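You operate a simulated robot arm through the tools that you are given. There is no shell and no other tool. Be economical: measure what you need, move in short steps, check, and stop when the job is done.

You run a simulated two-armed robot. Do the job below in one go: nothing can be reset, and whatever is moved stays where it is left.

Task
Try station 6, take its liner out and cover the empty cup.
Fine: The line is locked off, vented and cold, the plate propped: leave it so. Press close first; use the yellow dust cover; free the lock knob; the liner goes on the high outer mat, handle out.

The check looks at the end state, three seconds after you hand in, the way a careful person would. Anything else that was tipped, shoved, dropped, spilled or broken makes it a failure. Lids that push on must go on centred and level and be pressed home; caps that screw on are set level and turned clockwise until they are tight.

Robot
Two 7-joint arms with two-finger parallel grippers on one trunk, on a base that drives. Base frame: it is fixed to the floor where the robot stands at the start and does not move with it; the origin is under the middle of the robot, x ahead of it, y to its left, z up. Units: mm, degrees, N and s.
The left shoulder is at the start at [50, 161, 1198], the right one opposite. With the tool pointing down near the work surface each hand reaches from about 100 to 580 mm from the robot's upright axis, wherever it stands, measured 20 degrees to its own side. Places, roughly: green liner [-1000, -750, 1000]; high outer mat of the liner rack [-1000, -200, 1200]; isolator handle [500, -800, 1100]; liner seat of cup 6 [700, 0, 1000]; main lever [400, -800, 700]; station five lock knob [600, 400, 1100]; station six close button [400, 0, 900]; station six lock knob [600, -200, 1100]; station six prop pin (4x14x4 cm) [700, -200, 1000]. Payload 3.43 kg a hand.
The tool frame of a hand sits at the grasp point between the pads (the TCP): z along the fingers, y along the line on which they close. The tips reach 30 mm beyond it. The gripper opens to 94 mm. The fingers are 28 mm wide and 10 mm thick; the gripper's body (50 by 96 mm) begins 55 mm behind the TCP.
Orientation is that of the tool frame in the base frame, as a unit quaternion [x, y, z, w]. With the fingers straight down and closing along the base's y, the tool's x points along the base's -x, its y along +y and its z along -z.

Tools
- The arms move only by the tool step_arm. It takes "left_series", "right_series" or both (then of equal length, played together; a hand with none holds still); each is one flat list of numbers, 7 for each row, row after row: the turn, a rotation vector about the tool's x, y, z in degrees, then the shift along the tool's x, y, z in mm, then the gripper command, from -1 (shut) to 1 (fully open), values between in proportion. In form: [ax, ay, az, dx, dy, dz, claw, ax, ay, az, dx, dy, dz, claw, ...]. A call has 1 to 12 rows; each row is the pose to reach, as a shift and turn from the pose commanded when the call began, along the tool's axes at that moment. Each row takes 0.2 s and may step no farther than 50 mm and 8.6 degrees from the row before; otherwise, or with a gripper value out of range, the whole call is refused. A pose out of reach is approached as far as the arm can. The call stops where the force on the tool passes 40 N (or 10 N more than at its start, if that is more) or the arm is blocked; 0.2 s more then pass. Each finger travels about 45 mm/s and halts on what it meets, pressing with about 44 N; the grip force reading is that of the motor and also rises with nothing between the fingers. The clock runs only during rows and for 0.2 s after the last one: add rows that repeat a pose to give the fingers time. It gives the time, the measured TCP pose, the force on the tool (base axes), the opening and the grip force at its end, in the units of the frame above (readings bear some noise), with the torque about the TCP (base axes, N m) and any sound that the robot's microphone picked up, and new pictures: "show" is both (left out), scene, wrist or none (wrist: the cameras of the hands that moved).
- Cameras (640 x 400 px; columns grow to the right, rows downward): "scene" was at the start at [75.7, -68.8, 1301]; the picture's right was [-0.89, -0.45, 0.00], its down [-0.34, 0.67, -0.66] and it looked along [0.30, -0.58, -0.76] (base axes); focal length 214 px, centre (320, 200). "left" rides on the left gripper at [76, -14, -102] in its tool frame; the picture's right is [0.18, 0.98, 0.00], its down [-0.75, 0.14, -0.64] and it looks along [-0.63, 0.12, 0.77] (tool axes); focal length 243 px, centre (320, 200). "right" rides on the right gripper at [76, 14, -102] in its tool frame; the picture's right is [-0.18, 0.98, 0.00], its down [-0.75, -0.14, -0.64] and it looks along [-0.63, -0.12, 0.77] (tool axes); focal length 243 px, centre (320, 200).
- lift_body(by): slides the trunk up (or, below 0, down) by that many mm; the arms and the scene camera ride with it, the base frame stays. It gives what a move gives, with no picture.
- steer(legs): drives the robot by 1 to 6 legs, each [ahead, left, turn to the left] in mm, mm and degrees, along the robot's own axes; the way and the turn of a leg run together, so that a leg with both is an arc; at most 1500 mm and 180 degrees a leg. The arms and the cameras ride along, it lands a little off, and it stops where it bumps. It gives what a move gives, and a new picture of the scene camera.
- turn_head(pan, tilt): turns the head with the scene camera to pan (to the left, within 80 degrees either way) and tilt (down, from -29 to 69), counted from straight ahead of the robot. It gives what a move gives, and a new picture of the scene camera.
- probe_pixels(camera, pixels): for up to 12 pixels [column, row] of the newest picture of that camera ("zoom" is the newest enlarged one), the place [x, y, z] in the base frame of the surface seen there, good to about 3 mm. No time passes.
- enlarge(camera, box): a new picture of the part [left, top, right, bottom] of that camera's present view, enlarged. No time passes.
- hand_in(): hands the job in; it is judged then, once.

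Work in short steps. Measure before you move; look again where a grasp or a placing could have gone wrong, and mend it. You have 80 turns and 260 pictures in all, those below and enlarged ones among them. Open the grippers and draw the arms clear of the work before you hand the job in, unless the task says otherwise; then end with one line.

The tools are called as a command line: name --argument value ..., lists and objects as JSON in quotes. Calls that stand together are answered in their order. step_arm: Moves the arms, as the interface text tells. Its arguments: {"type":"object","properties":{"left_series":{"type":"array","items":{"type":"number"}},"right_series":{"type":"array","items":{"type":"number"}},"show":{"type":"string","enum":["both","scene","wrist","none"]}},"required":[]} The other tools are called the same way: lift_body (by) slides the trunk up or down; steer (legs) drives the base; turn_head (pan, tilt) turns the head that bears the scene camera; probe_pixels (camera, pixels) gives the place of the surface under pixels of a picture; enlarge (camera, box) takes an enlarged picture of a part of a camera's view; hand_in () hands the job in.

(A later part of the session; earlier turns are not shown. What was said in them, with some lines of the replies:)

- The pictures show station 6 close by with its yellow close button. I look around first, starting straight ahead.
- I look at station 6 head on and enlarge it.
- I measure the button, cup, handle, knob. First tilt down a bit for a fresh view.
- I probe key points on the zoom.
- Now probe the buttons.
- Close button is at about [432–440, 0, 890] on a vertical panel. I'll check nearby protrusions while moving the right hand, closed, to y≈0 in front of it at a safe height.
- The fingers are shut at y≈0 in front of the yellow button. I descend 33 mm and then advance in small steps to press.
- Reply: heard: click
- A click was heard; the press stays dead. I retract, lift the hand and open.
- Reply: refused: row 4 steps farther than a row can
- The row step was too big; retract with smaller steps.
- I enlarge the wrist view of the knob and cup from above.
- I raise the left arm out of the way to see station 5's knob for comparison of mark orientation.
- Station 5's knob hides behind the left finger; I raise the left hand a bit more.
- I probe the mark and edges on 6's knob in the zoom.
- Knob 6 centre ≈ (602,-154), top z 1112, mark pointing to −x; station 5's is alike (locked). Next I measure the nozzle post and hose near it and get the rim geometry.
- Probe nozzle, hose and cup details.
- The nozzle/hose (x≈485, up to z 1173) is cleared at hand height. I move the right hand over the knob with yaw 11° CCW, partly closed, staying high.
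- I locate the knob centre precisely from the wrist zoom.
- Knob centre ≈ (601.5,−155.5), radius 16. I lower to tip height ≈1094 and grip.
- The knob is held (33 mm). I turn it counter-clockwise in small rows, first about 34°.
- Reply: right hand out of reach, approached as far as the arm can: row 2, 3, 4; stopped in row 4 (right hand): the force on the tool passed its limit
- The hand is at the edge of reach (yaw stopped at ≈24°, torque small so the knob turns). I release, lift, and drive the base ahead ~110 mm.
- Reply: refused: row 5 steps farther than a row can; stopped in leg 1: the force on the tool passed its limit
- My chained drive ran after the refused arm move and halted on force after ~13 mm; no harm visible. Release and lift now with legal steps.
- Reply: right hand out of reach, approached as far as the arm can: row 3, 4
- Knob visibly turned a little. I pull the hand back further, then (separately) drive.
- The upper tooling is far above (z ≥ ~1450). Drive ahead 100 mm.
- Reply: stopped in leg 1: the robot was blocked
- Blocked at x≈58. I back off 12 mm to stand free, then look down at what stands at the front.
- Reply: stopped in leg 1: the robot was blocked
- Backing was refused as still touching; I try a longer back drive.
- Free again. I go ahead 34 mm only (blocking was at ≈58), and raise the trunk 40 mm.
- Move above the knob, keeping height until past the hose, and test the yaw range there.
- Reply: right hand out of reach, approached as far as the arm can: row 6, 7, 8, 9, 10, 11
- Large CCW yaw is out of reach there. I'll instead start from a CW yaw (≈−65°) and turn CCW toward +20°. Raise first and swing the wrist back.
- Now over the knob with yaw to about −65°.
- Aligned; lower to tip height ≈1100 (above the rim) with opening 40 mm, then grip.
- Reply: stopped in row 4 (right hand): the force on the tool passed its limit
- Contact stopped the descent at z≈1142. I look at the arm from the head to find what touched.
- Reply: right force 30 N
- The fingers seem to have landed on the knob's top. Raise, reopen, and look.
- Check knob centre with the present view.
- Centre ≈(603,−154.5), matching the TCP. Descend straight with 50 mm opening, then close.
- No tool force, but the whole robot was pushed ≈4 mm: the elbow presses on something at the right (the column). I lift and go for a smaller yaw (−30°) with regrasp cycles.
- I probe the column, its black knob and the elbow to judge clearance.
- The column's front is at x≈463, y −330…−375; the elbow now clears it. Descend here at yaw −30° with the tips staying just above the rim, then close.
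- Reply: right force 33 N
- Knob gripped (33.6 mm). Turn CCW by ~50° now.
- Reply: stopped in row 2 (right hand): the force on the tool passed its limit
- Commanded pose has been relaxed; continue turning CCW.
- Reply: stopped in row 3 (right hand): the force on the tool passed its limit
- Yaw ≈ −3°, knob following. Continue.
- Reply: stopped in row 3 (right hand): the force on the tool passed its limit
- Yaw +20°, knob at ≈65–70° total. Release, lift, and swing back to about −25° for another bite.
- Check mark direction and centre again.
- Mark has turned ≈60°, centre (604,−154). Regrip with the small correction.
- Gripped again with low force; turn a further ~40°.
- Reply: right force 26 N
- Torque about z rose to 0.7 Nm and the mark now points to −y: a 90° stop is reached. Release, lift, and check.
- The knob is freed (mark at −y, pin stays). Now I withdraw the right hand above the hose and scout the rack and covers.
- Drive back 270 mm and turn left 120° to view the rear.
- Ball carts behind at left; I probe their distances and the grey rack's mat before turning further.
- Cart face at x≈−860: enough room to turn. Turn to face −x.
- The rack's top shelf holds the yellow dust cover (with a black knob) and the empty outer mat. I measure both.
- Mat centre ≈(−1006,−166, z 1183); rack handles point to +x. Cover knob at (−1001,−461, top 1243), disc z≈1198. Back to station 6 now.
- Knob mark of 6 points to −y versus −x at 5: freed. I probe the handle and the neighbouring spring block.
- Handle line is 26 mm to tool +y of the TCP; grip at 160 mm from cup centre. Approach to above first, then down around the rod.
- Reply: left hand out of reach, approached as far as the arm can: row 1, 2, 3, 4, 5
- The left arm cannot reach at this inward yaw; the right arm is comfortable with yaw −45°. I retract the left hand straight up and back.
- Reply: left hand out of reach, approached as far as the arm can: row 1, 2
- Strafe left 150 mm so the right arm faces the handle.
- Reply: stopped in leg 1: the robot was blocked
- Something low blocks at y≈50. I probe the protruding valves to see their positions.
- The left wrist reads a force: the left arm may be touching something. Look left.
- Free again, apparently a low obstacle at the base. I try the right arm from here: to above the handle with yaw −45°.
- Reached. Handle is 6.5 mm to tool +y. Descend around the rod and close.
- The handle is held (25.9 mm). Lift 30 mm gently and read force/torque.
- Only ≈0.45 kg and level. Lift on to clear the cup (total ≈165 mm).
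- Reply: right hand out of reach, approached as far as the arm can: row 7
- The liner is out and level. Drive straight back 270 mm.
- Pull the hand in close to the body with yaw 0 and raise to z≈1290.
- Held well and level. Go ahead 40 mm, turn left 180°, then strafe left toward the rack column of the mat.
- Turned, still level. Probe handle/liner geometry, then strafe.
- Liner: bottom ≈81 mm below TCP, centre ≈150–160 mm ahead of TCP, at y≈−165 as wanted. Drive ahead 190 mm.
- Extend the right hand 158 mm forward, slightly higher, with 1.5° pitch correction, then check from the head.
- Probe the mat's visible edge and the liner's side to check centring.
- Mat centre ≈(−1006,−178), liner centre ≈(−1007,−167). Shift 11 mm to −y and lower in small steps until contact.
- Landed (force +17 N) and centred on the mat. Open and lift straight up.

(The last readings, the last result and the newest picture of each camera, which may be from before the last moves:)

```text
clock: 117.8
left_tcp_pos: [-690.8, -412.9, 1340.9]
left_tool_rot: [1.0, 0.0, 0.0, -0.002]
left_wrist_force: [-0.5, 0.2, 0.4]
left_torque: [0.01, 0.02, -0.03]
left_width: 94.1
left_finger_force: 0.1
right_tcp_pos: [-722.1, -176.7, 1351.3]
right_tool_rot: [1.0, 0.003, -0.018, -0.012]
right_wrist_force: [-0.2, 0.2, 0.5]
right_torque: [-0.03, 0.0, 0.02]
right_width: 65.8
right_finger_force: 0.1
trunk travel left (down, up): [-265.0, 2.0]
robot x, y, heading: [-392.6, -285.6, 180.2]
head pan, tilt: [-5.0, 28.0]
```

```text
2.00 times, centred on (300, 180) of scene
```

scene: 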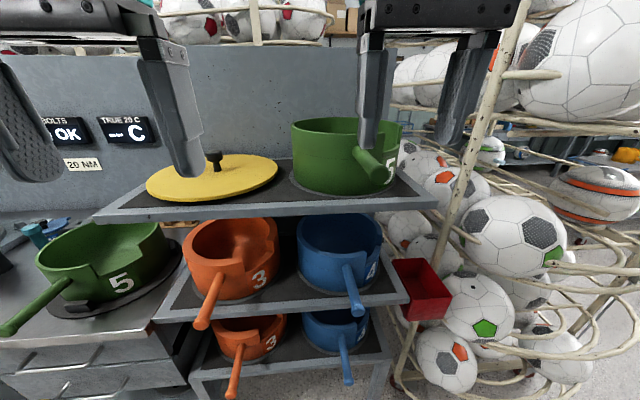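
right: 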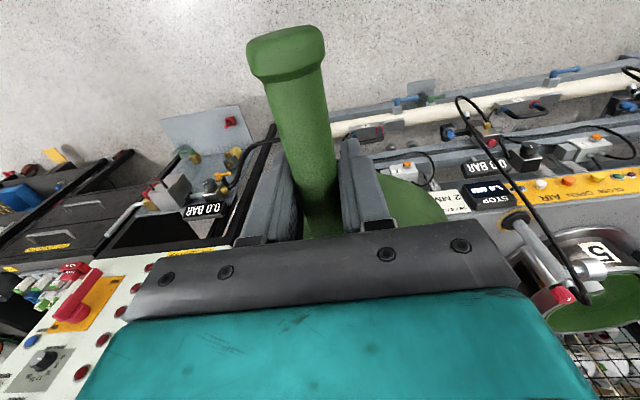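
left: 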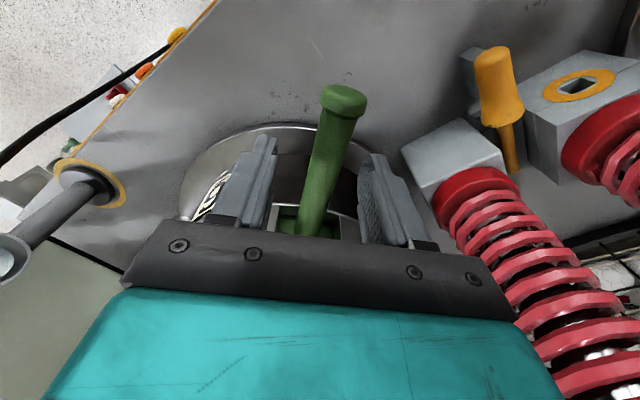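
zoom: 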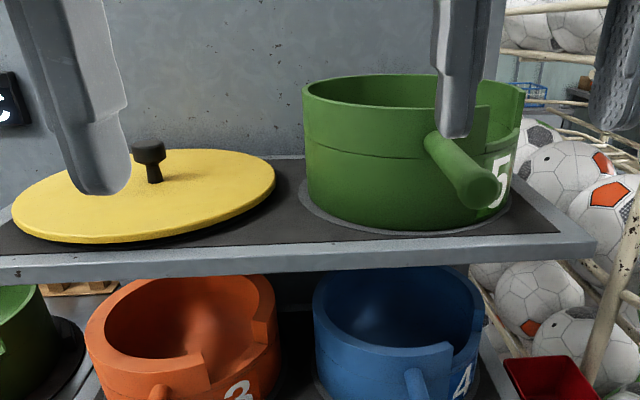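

Liner placed, handle out. Next the cover: its knob is at (−1001,−461). I strafe left 240 mm to put it before the right arm.

steer --legs '[[0, 240, 0]]'

turn_head --pan -5 --tilt 22

enlarge --camera "scene" --box '[180, 100, 420, 250]'

```text
clock: 119.7
left_tcp_pos: [-690.9, -655.7, 1340.3]
left_tool_rot: [1.0, 0.0, 0.0, -0.002]
left_wrist_force: [0.0, 0.2, -0.7]
left_torque: [0.02, 0.01, 0.01]
left_width: 94.0
left_finger_force: 0.1
right_tcp_pos: [-723.5, -422.4, 1352.4]
right_tool_rot: [1.0, 0.002, -0.017, -0.012]
right_wrist_force: [-0.1, -0.4, 0.6]
right_torque: [0.03, 0.05, 0.02]
right_width: 65.9
right_finger_force: 0.1
trunk travel left (down, up): [-265.0, 2.0]
robot x, y, heading: [-399.1, -526.2, 180.0]
head pan, tilt: [-5.0, 28.0]
```

scene: 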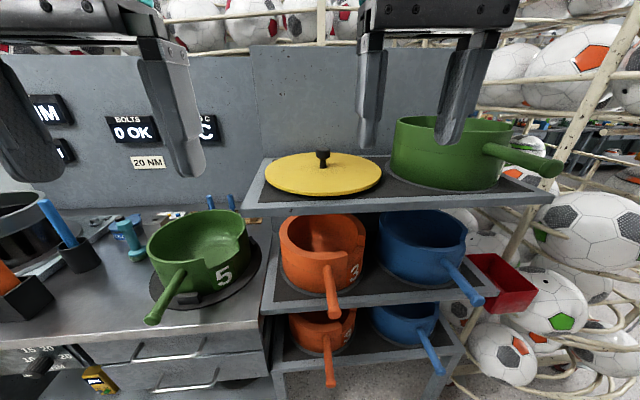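

```text
clock: 120.3
left_tcp_pos: [-692.9, -655.5, 1340.0]
left_tool_rot: [1.0, 0.0, 0.001, -0.002]
left_wrist_force: [0.2, -0.5, 0.5]
left_torque: [0.02, -0.01, -0.02]
left_width: 94.2
left_finger_force: 0.1
right_tcp_pos: [-722.2, -421.3, 1351.1]
right_tool_rot: [1.0, 0.002, -0.017, -0.011]
right_wrist_force: [0.9, 0.6, -0.3]
right_torque: [0.01, 0.03, -0.02]
right_width: 65.7
right_finger_force: 0.1
trunk travel left (down, up): [-265.0, 2.0]
robot x, y, heading: [-395.5, -525.7, 179.9]
head pan, tilt: [-5.0, 22.0]
```

scene: 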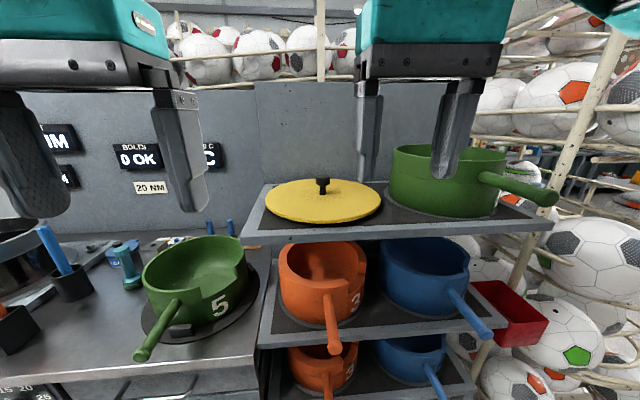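

```text
2.67 times, centred on (300, 175) of scene
```

zoom: 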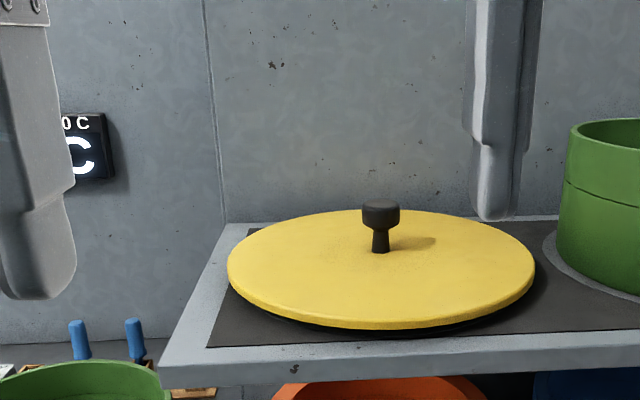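

Probe the cover knob and disc.

probe_pixels --camera "zoom" --pixels '[[381, 206], [366, 216], [396, 216], [381, 216], [381, 242], [232, 268], [531, 268], [385, 322], [430, 213], [381, 226], [381, 254], [350, 213]]'

```text
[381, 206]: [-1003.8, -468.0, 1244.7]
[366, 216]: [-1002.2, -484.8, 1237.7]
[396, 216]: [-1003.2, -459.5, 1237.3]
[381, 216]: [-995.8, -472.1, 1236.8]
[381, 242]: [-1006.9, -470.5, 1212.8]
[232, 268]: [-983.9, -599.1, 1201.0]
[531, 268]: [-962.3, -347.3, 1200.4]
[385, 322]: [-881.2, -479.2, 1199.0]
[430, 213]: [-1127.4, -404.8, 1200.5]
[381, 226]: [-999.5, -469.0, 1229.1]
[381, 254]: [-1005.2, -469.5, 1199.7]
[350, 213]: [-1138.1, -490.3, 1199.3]
```

Knob centre (−1008,−471), head z 1226–1245, disc radius ≈130. To reach the cup later I grip with the fingers tilted 30° forward. Move above the knob with that tilt.

step_arm --right_series '[0, -4, 0, -40, 7, 0, 0.4, 0, -8, 0, -80, 14, 0, 0.4, 0, -12, 0, -120, 21, 5, 0.4, 0, -16, 0, -160, 28, 15, 0.4, 0, -20, 0, -200, 36, 28, 0.4, 0, -24, 0, -242, 43, 40, 0.4, 0, -28, 0, -284, 50, 55, 0.4, 0, -28, 0, -284, 50, 61, 0.4]'

```text
clock: 122.1
left_tcp_pos: [-691.3, -655.4, 1340.8]
left_tool_rot: [1.0, 0.001, 0.0, -0.001]
left_wrist_force: [0.0, 0.3, 0.1]
left_torque: [0.0, 0.03, 0.02]
left_width: 94.1
left_finger_force: 0.0
right_tcp_pos: [-1009.3, -472.2, 1298.9]
right_tool_rot: [0.965, 0.005, -0.26, -0.01]
right_wrist_force: [-0.2, 0.3, 0.5]
right_torque: [-0.02, -0.01, -0.02]
right_width: 65.8
right_finger_force: 0.0
trunk travel left (down, up): [-265.0, 2.0]
robot x, y, heading: [-400.4, -526.7, 180.0]
head pan, tilt: [-5.0, 22.0]
```

scene: 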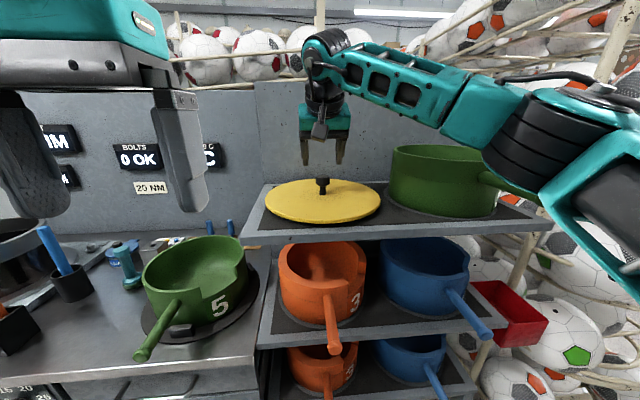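
right: 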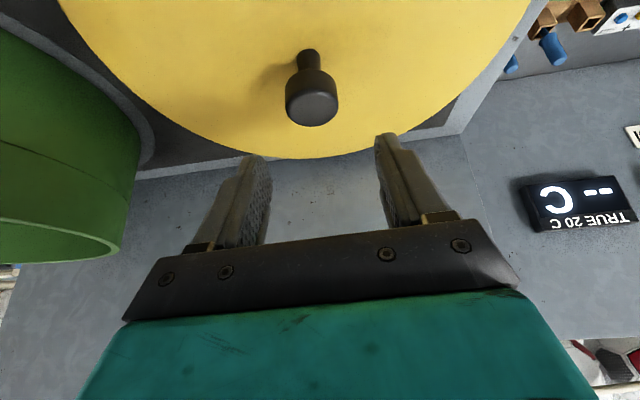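

Aligned with the knob. Go straight down 61 mm and close.

step_arm --right_series '[0, 0, 0, 10, 0, 17.5, 0.4, 0, 0, 0, 20, 0, 35, 0.3, 0, 0, 0, 30.5, 0, 52, 0.2, 0, 0, 0, 30.5, 0, 52, -0.3, 0, 0, 0, 30.5, 0, 52, -0.8, 0, 0, 0, 30.5, 0, 52, -1, 0, 0, 0, 30.5, 0, 52, -1]'

enlarge --camera "scene" --box '[220, 90, 420, 215]'

```text
clock: 123.7
left_tcp_pos: [-691.5, -655.1, 1340.8]
left_tool_rot: [1.0, 0.0, 0.0, -0.002]
left_wrist_force: [0.9, 0.3, 0.1]
left_torque: [-0.01, 0.02, -0.03]
left_width: 93.9
left_finger_force: 0.0
right_tcp_pos: [-1008.0, -470.3, 1236.7]
right_tool_rot: [0.966, 0.006, -0.26, -0.011]
right_wrist_force: [0.8, -0.4, 0.2]
right_torque: [-0.06, 0.08, 0.0]
right_width: 34.2
right_finger_force: 44.2
trunk travel left (down, up): [-265.0, 2.0]
robot x, y, heading: [-399.7, -528.3, 180.0]
head pan, tilt: [-5.0, 22.0]
```

scene: 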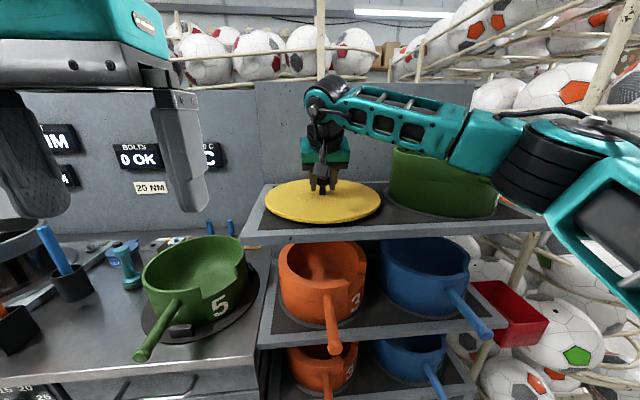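
right: 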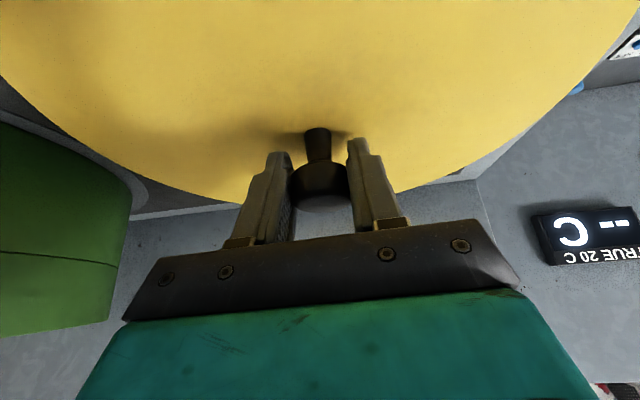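

```text
3.20 times, centred on (320, 152) of scene
5 turns are left
```

zoom: 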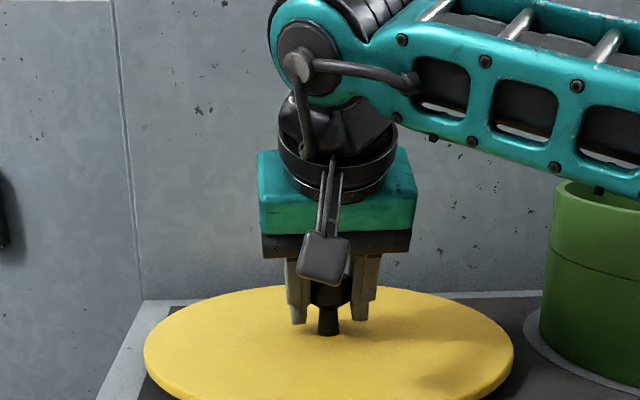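

The knob is gripped (34 mm, TCP over its centre); only 5 turns are left, so I now chain: lift the cover, draw it in (left hand raised clear), drive back to station 6 by the proven route, and look.

step_arm --right_series '[0, 0, 0, -10.5, 0, -18, -1, 0, 0, 0, -21, 0, -36, -1, 0, 0, 0, -31.5, 0, -54.4, -1, 0, 0, 0, 5.7, 0, -75.9, -1, 0, 0, 0, 42.9, 0, -97.4, -1, 0, 0, 0, 80.1, 0, -118.9, -1, 0, 0, 0, 117.3, 0, -140.4, -1, 0, 0, 0, 154.5, 0, -161.9, -1, 0, 0, 0, 191.7, 0, -183.4, -1]' --left_series '[0, 0, 0, 0, 6, -5, 1, 0, 0, 0, 0, 12, -10, 1, 0, 0, 0, 0, 18, -15, 1, 0, 0, 0, 0, 24, -20, 1, 0, 0, 0, 0, 30, -25, 1, 0, 0, 0, 0, 36, -30, 1, 0, 0, 0, 0, 42, -35, 1, 0, 0, 0, 0, 48, -40, 1, 0, 0, 0, 0, 54, -45, 1]' --show "scene"

steer --legs '[[-225, 0, 0], [0, -555, 0], [0, 0, -90], [0, 0, -90], [213, 0, 0]]'

turn_head --pan -5 --tilt 35

enlarge --camera "scene" --box '[180, 60, 500, 260]'

```text
clock: 125.7
left_tcp_pos: [-690.1, -711.3, 1384.9]
left_tool_rot: [1.0, 0.0, 0.0, -0.002]
left_wrist_force: [0.3, 0.4, 0.3]
left_torque: [-0.01, 0.05, 0.01]
left_width: 94.0
left_finger_force: 0.0
right_tcp_pos: [-748.5, -468.3, 1302.6]
right_tool_rot: [0.966, 0.005, -0.259, -0.01]
right_wrist_force: [1.7, 0.0, -3.3]
right_torque: [0.01, 0.02, 0.01]
right_width: 34.0
right_finger_force: 44.3
trunk travel left (down, up): [-265.0, 2.0]
robot x, y, heading: [-397.0, -528.1, 180.0]
head pan, tilt: [-5.0, 22.0]
```

scene: 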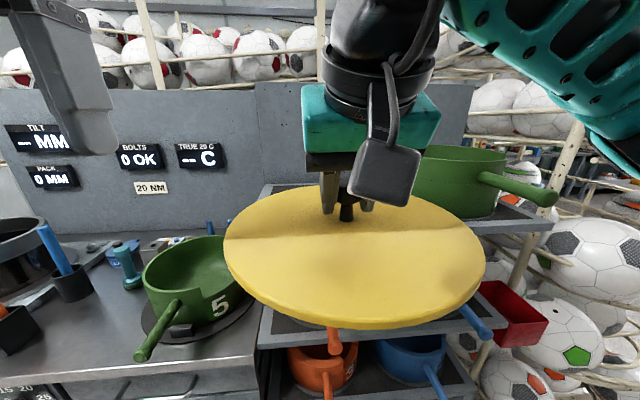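

```text
clock: 139.2
left_tcp_pos: [330.0, 222.2, 1384.7]
left_tool_rot: [-0.011, 1.0, -0.002, 0.0]
left_wrist_force: [0.2, -0.2, -0.1]
left_torque: [-0.01, -0.02, 0.01]
left_width: 94.0
left_finger_force: 0.2
right_tcp_pos: [392.7, -19.0, 1302.6]
right_tool_rot: [-0.016, 0.966, -0.008, 0.258]
right_wrist_force: [-0.8, -0.8, -3.8]
right_torque: [0.01, 0.02, -0.01]
right_width: 34.4
right_finger_force: 43.4
trunk travel left (down, up): [-265.0, 2.0]
robot x, y, heading: [40.4, 35.8, 1.3]
head pan, tilt: [-5.0, 22.0]
stopped in leg 5: the robot was blocked; the commanded pose is now the measured one
```

scene: 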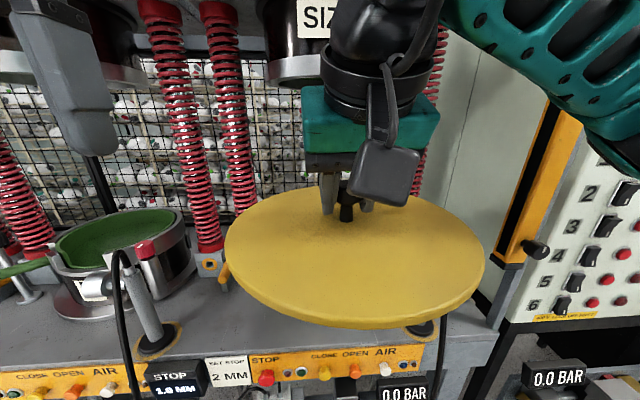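

```text
clock: 140.0
left_tcp_pos: [329.2, 222.5, 1385.3]
left_tool_rot: [-0.012, 1.0, -0.002, 0.0]
left_wrist_force: [-0.2, -0.4, 0.4]
left_torque: [0.03, 0.01, 0.02]
left_width: 93.9
left_finger_force: 0.0
right_tcp_pos: [394.4, -18.5, 1301.9]
right_tool_rot: [-0.016, 0.966, -0.008, 0.259]
right_wrist_force: [0.3, -0.5, -2.6]
right_torque: [0.01, 0.0, 0.03]
right_width: 34.1
right_finger_force: 44.6
trunk travel left (down, up): [-265.0, 2.0]
robot x, y, heading: [41.4, 29.6, 1.3]
head pan, tilt: [-5.0, 35.0]
```

scene: 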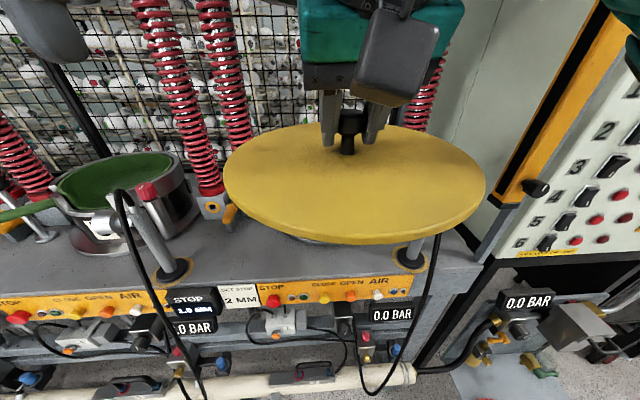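

```text
2.00 times, centred on (340, 160) of scene
4 turns are left
```

zoom: 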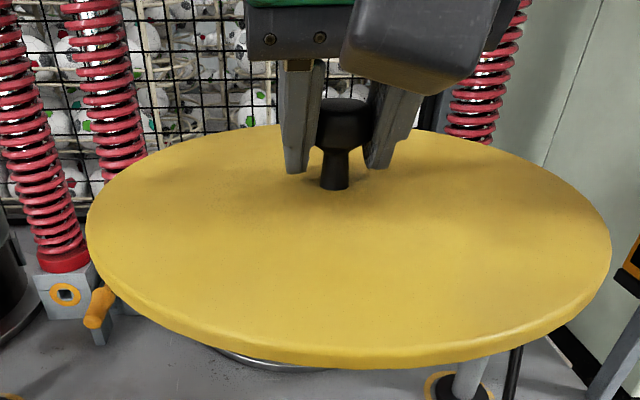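

Cover arrived at TCP (393,−19,1302), robot at (41,32,1.3°). I now move it over the cup centre (703,−30) and hover ≈18 mm above the rim, with pictures and a grid of probes to check centring.

step_arm --right_series '[0, 0, 0, -17.8, -3, 39.1, -1, 0, 0, 0, -35.6, -6, 78.2, -1, 0, 0, 0, -72.1, -8, 105, -1, 0, 0, 0, -109.6, -11, 130.1, -1, 0, 0, 0, -147.5, -14, 154.3, -1, 0, 0, 0, -185.5, -17, 178.6, -1, 0, 0, 0, -216.1, -20, 205.5, -1, 0, 0, 0, -220.1, -21.4, 236.6, -1, 0, 0, 0, -207.6, -21.4, 258.2, -1, 0, 0, 0, -202.6, -21.4, 266.8, -1, 0, 0, 0, -202.6, -21.4, 266.8, -1]' --show "wrist"

turn_head --pan 0 --tilt 35

probe_pixels --camera "scene" --pixels '[[285, 160], [297, 160], [309, 160], [321, 160], [333, 160], [345, 160], [357, 160], [369, 160], [381, 160], [393, 160], [405, 160], [417, 160]]'

probe_pixels --camera "scene" --pixels '[[285, 185], [297, 185], [309, 185], [321, 185], [333, 185], [345, 185], [357, 185], [369, 185], [381, 185], [393, 185], [405, 185], [417, 185]]'

probe_pixels --camera "scene" --pixels '[[350, 150], [350, 170], [350, 176], [350, 182], [350, 188], [350, 194], [350, 200], [350, 206], [350, 212], [350, 218], [350, 226], [350, 234]]'

enlarge --camera "scene" --box '[250, 110, 450, 235]'

```text
clock: 142.4
left_tcp_pos: [330.9, 221.5, 1385.2]
left_tool_rot: [-0.011, 1.0, -0.002, -0.001]
left_wrist_force: [0.9, -0.1, 0.8]
left_torque: [0.0, 0.0, -0.03]
left_width: 94.0
left_finger_force: 0.0
right_tcp_pos: [702.5, -37.5, 1172.1]
right_tool_rot: [-0.015, 0.966, -0.007, 0.258]
right_wrist_force: [-0.9, -0.5, -2.9]
right_torque: [0.02, 0.0, 0.01]
right_width: 34.1
right_finger_force: 44.2
trunk travel left (down, up): [-265.0, 2.0]
robot x, y, heading: [39.5, 35.6, 1.3]
head pan, tilt: [-5.0, 35.0]
```

right: 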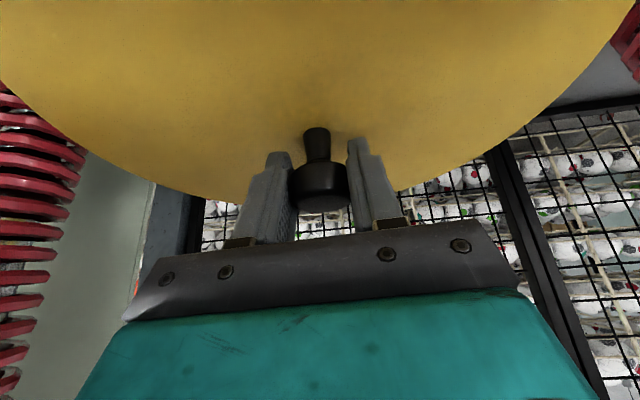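

```text
clock: 143.0
left_tcp_pos: [330.0, 222.2, 1385.2]
left_tool_rot: [-0.012, 1.0, -0.001, -0.001]
left_wrist_force: [-0.6, 1.0, 0.4]
left_torque: [0.02, -0.02, 0.0]
left_width: 94.1
left_finger_force: 0.0
right_tcp_pos: [702.3, -38.6, 1172.3]
right_tool_rot: [-0.015, 0.966, -0.008, 0.257]
right_wrist_force: [-0.4, 1.2, -3.1]
right_torque: [0.03, 0.04, -0.02]
right_width: 34.3
right_finger_force: 44.2
trunk travel left (down, up): [-265.0, 2.0]
robot x, y, heading: [38.4, 32.2, 1.2]
head pan, tilt: [0.0, 35.0]
```

scene: 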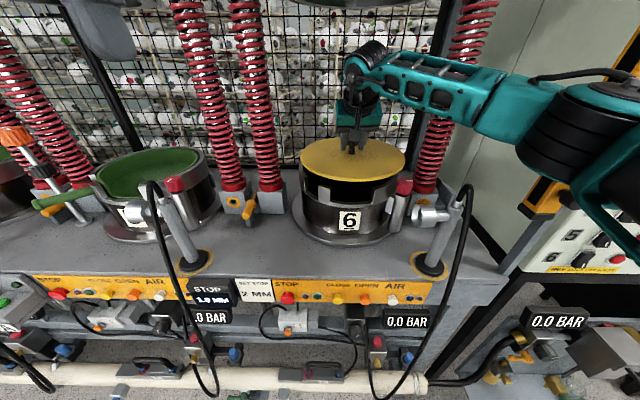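

```text
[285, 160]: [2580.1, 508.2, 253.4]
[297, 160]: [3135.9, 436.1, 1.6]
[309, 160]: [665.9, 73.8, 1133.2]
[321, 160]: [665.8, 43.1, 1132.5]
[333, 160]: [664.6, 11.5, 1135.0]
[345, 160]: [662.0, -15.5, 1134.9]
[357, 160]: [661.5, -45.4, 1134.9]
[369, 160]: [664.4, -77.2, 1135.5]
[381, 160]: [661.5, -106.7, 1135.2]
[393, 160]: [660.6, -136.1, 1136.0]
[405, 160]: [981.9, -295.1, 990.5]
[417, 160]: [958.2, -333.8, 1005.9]
```

```text
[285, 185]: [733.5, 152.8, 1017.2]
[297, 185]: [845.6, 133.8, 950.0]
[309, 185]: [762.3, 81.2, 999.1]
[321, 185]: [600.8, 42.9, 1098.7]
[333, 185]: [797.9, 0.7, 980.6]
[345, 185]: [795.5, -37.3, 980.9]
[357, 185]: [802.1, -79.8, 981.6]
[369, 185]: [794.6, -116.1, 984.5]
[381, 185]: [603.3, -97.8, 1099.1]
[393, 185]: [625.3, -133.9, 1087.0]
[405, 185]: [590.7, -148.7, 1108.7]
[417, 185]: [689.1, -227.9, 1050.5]
```

```text
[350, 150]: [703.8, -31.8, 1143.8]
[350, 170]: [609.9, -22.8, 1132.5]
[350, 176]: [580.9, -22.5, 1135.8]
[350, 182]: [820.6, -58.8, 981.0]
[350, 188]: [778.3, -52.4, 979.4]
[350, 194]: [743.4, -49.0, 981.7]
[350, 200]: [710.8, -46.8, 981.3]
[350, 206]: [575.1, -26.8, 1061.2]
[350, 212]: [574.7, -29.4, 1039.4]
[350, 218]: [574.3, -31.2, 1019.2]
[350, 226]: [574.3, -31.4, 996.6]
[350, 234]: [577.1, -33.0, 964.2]
```

```text
3.20 times, centred on (350, 172) of scene
3 turns are left
```

zoom: 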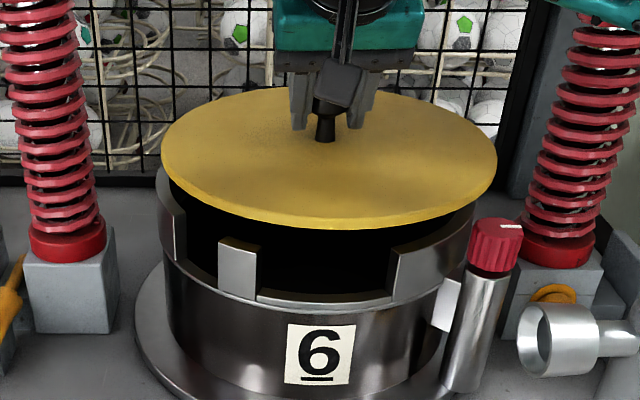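

Hover is good: cup centre (702,−30), cover centre ≈(701,−37). I shift 7.5 mm to +y, lower in small steps and press through the knob until the force limit, then press once more and look.

step_arm --right_series '[0, 0, 0, 0, 4, 0, -1, 0, 0, 0, 0, 7.8, 0, -1, 0, 0, 0, 4, 7.8, 6.9, -1, 0, 0, 0, 7, 7.8, 12.1, -1, 0, 0, 0, 9, 7.8, 15.6, -1, 0, 0, 0, 10.5, 7.8, 18.1, -1, 0, 0, 0, 12, 7.8, 20.7, -1, 0, 0, 0, 13.5, 7.8, 23.3, -1, 0, 0, 0, 15, 7.8, 25.9, -1, 0, 0, 0, 16.5, 7.8, 28.5, -1, 0, 0, 0, 18, 7.8, 31.1, -1]' --show "wrist"

step_arm --right_series '[0, 0, 0, 1, 0, 1.7, -1, 0, 0, 0, 2, 0, 3.5, -1, 0, 0, 0, 3, 0, 5.2, -1]' --show "scene"

probe_pixels --camera "scene" --pixels '[[308, 165], [316, 165], [325, 165], [335, 165], [345, 165], [355, 165], [365, 165], [375, 165], [385, 165], [393, 165], [399, 165], [403, 165]]'

probe_pixels --camera "scene" --pixels '[[350, 158], [350, 162], [350, 168], [350, 174], [350, 178], [350, 181], [350, 184], [350, 187], [350, 190], [350, 193], [330, 150], [375, 150]]'

enlarge --camera "scene" --box '[270, 120, 430, 220]'

```text
clock: 145.4
left_tcp_pos: [326.5, 223.2, 1385.4]
left_tool_rot: [-0.011, 1.0, -0.001, 0.001]
left_wrist_force: [0.1, 0.5, -0.5]
left_torque: [0.02, -0.01, -0.01]
left_width: 93.9
left_finger_force: 0.0
right_tcp_pos: [701.6, -27.4, 1145.3]
right_tool_rot: [-0.015, 0.963, -0.005, 0.268]
right_wrist_force: [11.8, 1.0, 37.0]
right_torque: [0.1, 0.03, 0.03]
right_width: 34.1
right_finger_force: 43.8
trunk travel left (down, up): [-265.0, 2.0]
robot x, y, heading: [42.5, 35.6, 1.3]
head pan, tilt: [0.0, 35.0]
```

right: 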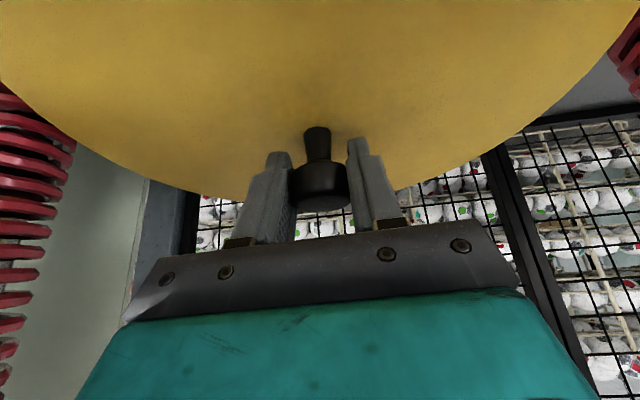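

```text
clock: 146.2
left_tcp_pos: [328.5, 221.5, 1384.2]
left_tool_rot: [-0.011, 1.0, -0.002, 0.0]
left_wrist_force: [0.5, 0.6, 0.1]
left_torque: [0.02, 0.01, 0.0]
left_width: 94.0
left_finger_force: 0.1
right_tcp_pos: [705.0, -26.7, 1144.6]
right_tool_rot: [-0.014, 0.962, -0.005, 0.272]
right_wrist_force: [0.7, -0.7, 9.5]
right_torque: [0.02, 0.89, 0.12]
right_width: 34.6
right_finger_force: 44.5
trunk travel left (down, up): [-265.0, 2.0]
robot x, y, heading: [36.0, 33.3, 1.2]
head pan, tilt: [0.0, 35.0]
stopped in row 3 (right hand): the force on the tool passed its limit (the readings are from after the stop); the commanded pose is now the measured one
```

scene: 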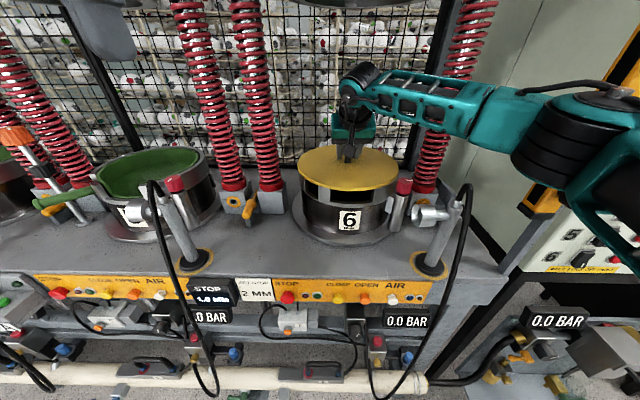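

```text
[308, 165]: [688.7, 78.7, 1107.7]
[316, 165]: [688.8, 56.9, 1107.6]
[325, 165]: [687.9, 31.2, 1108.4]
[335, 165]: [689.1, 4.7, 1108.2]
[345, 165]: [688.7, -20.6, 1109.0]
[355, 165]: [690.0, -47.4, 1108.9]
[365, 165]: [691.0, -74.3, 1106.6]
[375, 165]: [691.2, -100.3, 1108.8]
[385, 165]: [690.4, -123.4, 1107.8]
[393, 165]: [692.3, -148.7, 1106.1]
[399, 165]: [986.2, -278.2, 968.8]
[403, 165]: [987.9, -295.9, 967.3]
```

```text
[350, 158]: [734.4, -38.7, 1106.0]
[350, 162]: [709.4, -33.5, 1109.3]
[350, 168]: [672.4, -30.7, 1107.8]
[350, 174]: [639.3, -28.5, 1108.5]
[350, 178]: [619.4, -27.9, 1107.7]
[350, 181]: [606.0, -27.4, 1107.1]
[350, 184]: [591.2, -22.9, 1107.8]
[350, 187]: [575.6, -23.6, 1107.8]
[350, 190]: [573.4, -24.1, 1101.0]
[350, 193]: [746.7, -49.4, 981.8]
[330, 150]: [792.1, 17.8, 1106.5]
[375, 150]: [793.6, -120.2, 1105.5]
```

```text
4.00 times, centred on (350, 170) of scene
2 turns are left
```

zoom: 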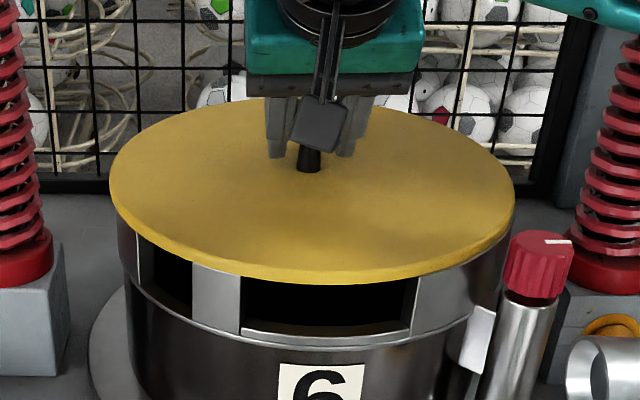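

The cover sits level (top 1107–1109 everywhere, underside on the 1100 rim) and centred. Release, lift straight up, draw the arm clear, drive back a little, and look.

step_arm --right_series '[0, 0, 0, 0, 0, 0, 0, 0, 0, 0, 0, 0, 0, 0.3, 0, 0, 0, 0, 0, 0, 0.3, 0, 0, 0, -10.5, 0, -17, 0.3, 0, 0, 0, -23.6, 0, -38.3, 0.3, 0, 0, 0, -39.3, 0, -63.9, 0.3, 0, 0, 0, -55, 0, -89.5, 0.5, 0, 0, 0, -16.7, 0, -113.1, 1, 0, 0, 0, 21.6, 0, -136.7, 1, 0, 0, 0, 59.9, 0, -160.3, 1, 0, 0, 0, 98.2, 0, -183.9, 1, 0, 0, 0, 136.5, 0, -207.5, 1]' --show "scene"

step_arm --right_series '[0, 0, 0, 38.3, 0, -23.6, 1, 0, 0, 0, 76.6, 0, -47.2, 1, 0, 0, 0, 114.9, 0, -70.8, 1]' --show "none"

steer --legs '[[-200, 0, 0]]'

enlarge --camera "scene" --box '[240, 60, 480, 210]'

```text
clock: 148.8
left_tcp_pos: [328.5, 223.1, 1384.5]
left_tool_rot: [-0.01, 1.0, -0.002, 0.0]
left_wrist_force: [-0.3, 0.0, 0.5]
left_torque: [-0.01, -0.02, 0.01]
left_width: 94.2
left_finger_force: 0.0
right_tcp_pos: [480.1, -30.6, 1250.4]
right_tool_rot: [-0.015, 0.962, -0.005, 0.271]
right_wrist_force: [-1.1, -0.5, 0.4]
right_torque: [0.04, -0.01, -0.01]
right_width: 93.9
right_finger_force: 0.1
trunk travel left (down, up): [-265.0, 2.0]
robot x, y, heading: [37.0, 32.9, 1.3]
head pan, tilt: [0.0, 35.0]
```

scene: 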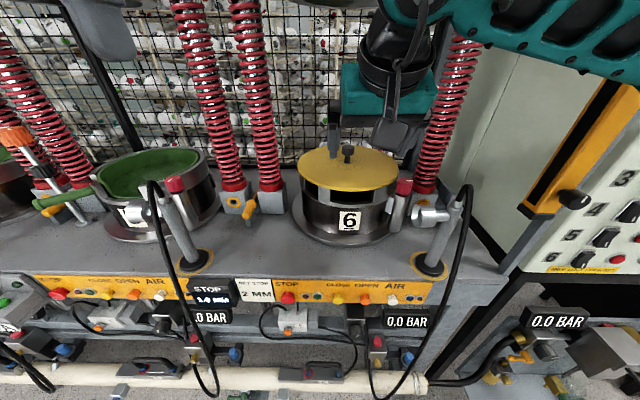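

```text
clock: 149.6
left_tcp_pos: [329.0, 223.0, 1383.4]
left_tool_rot: [-0.011, 1.0, -0.002, 0.0]
left_wrist_force: [0.0, -0.6, -0.6]
left_torque: [-0.02, 0.0, 0.02]
left_width: 94.1
left_finger_force: 0.0
right_tcp_pos: [345.0, -32.8, 1250.0]
right_tool_rot: [-0.014, 0.963, -0.005, 0.269]
right_wrist_force: [0.1, 0.1, -0.1]
right_torque: [0.01, 0.0, 0.01]
right_width: 94.1
right_finger_force: 0.2
trunk travel left (down, up): [-265.0, 2.0]
robot x, y, heading: [38.2, 29.3, 1.4]
head pan, tilt: [0.0, 35.0]
```

```text
clock: 151.2
left_tcp_pos: [130.1, 217.7, 1384.4]
left_tool_rot: [-0.009, 1.0, -0.002, -0.001]
left_wrist_force: [-0.5, 0.2, -0.9]
left_torque: [-0.01, -0.01, 0.0]
left_width: 93.9
left_finger_force: 0.0
right_tcp_pos: [145.8, -37.6, 1251.1]
right_tool_rot: [-0.012, 0.963, -0.006, 0.27]
right_wrist_force: [-0.1, -0.8, 0.3]
right_torque: [-0.01, -0.03, 0.01]
right_width: 94.0
right_finger_force: 0.0
trunk travel left (down, up): [-265.0, 2.0]
robot x, y, heading: [-161.3, 30.8, 0.9]
head pan, tilt: [0.0, 35.0]
```

scene: 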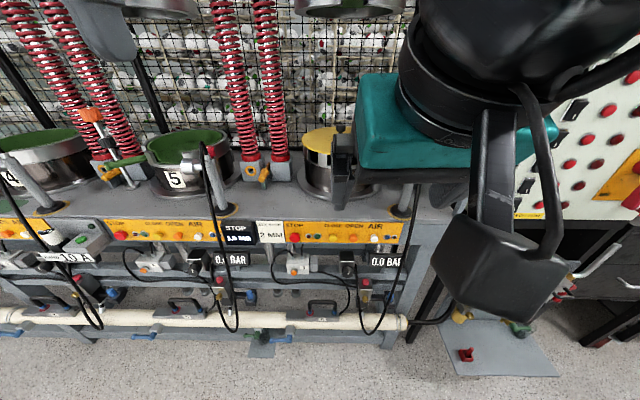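

```text
2.67 times, centred on (360, 135) of scene
1 turns are left
```

zoom: 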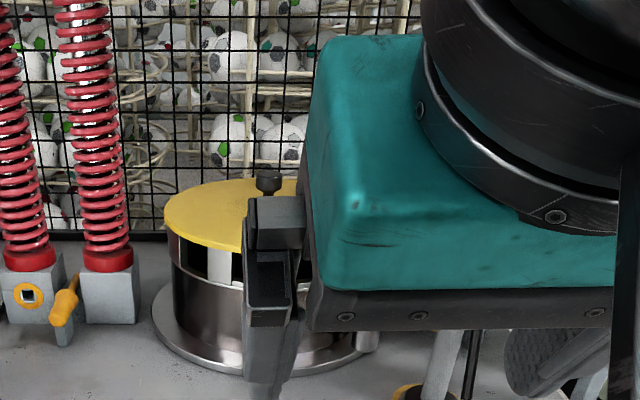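

The cover sits level on cup 6, the grippers are open, and both arms are clear, so I hand in.

hand_in

```text
The job is handed in.
```

The job is handed in: I pressed close at station 6 first (it clicked and I saw no movement), turned its lock knob a quarter turn to a stop, set the liner on the high outer mat with its handle out, and pressed the yellow cover on level. While I was turning the lock knob, the right elbow pressed lightly on the yellow column beside the press. The base also bumped low obstacles at the press front a few times, and I saw no damage from any of it.
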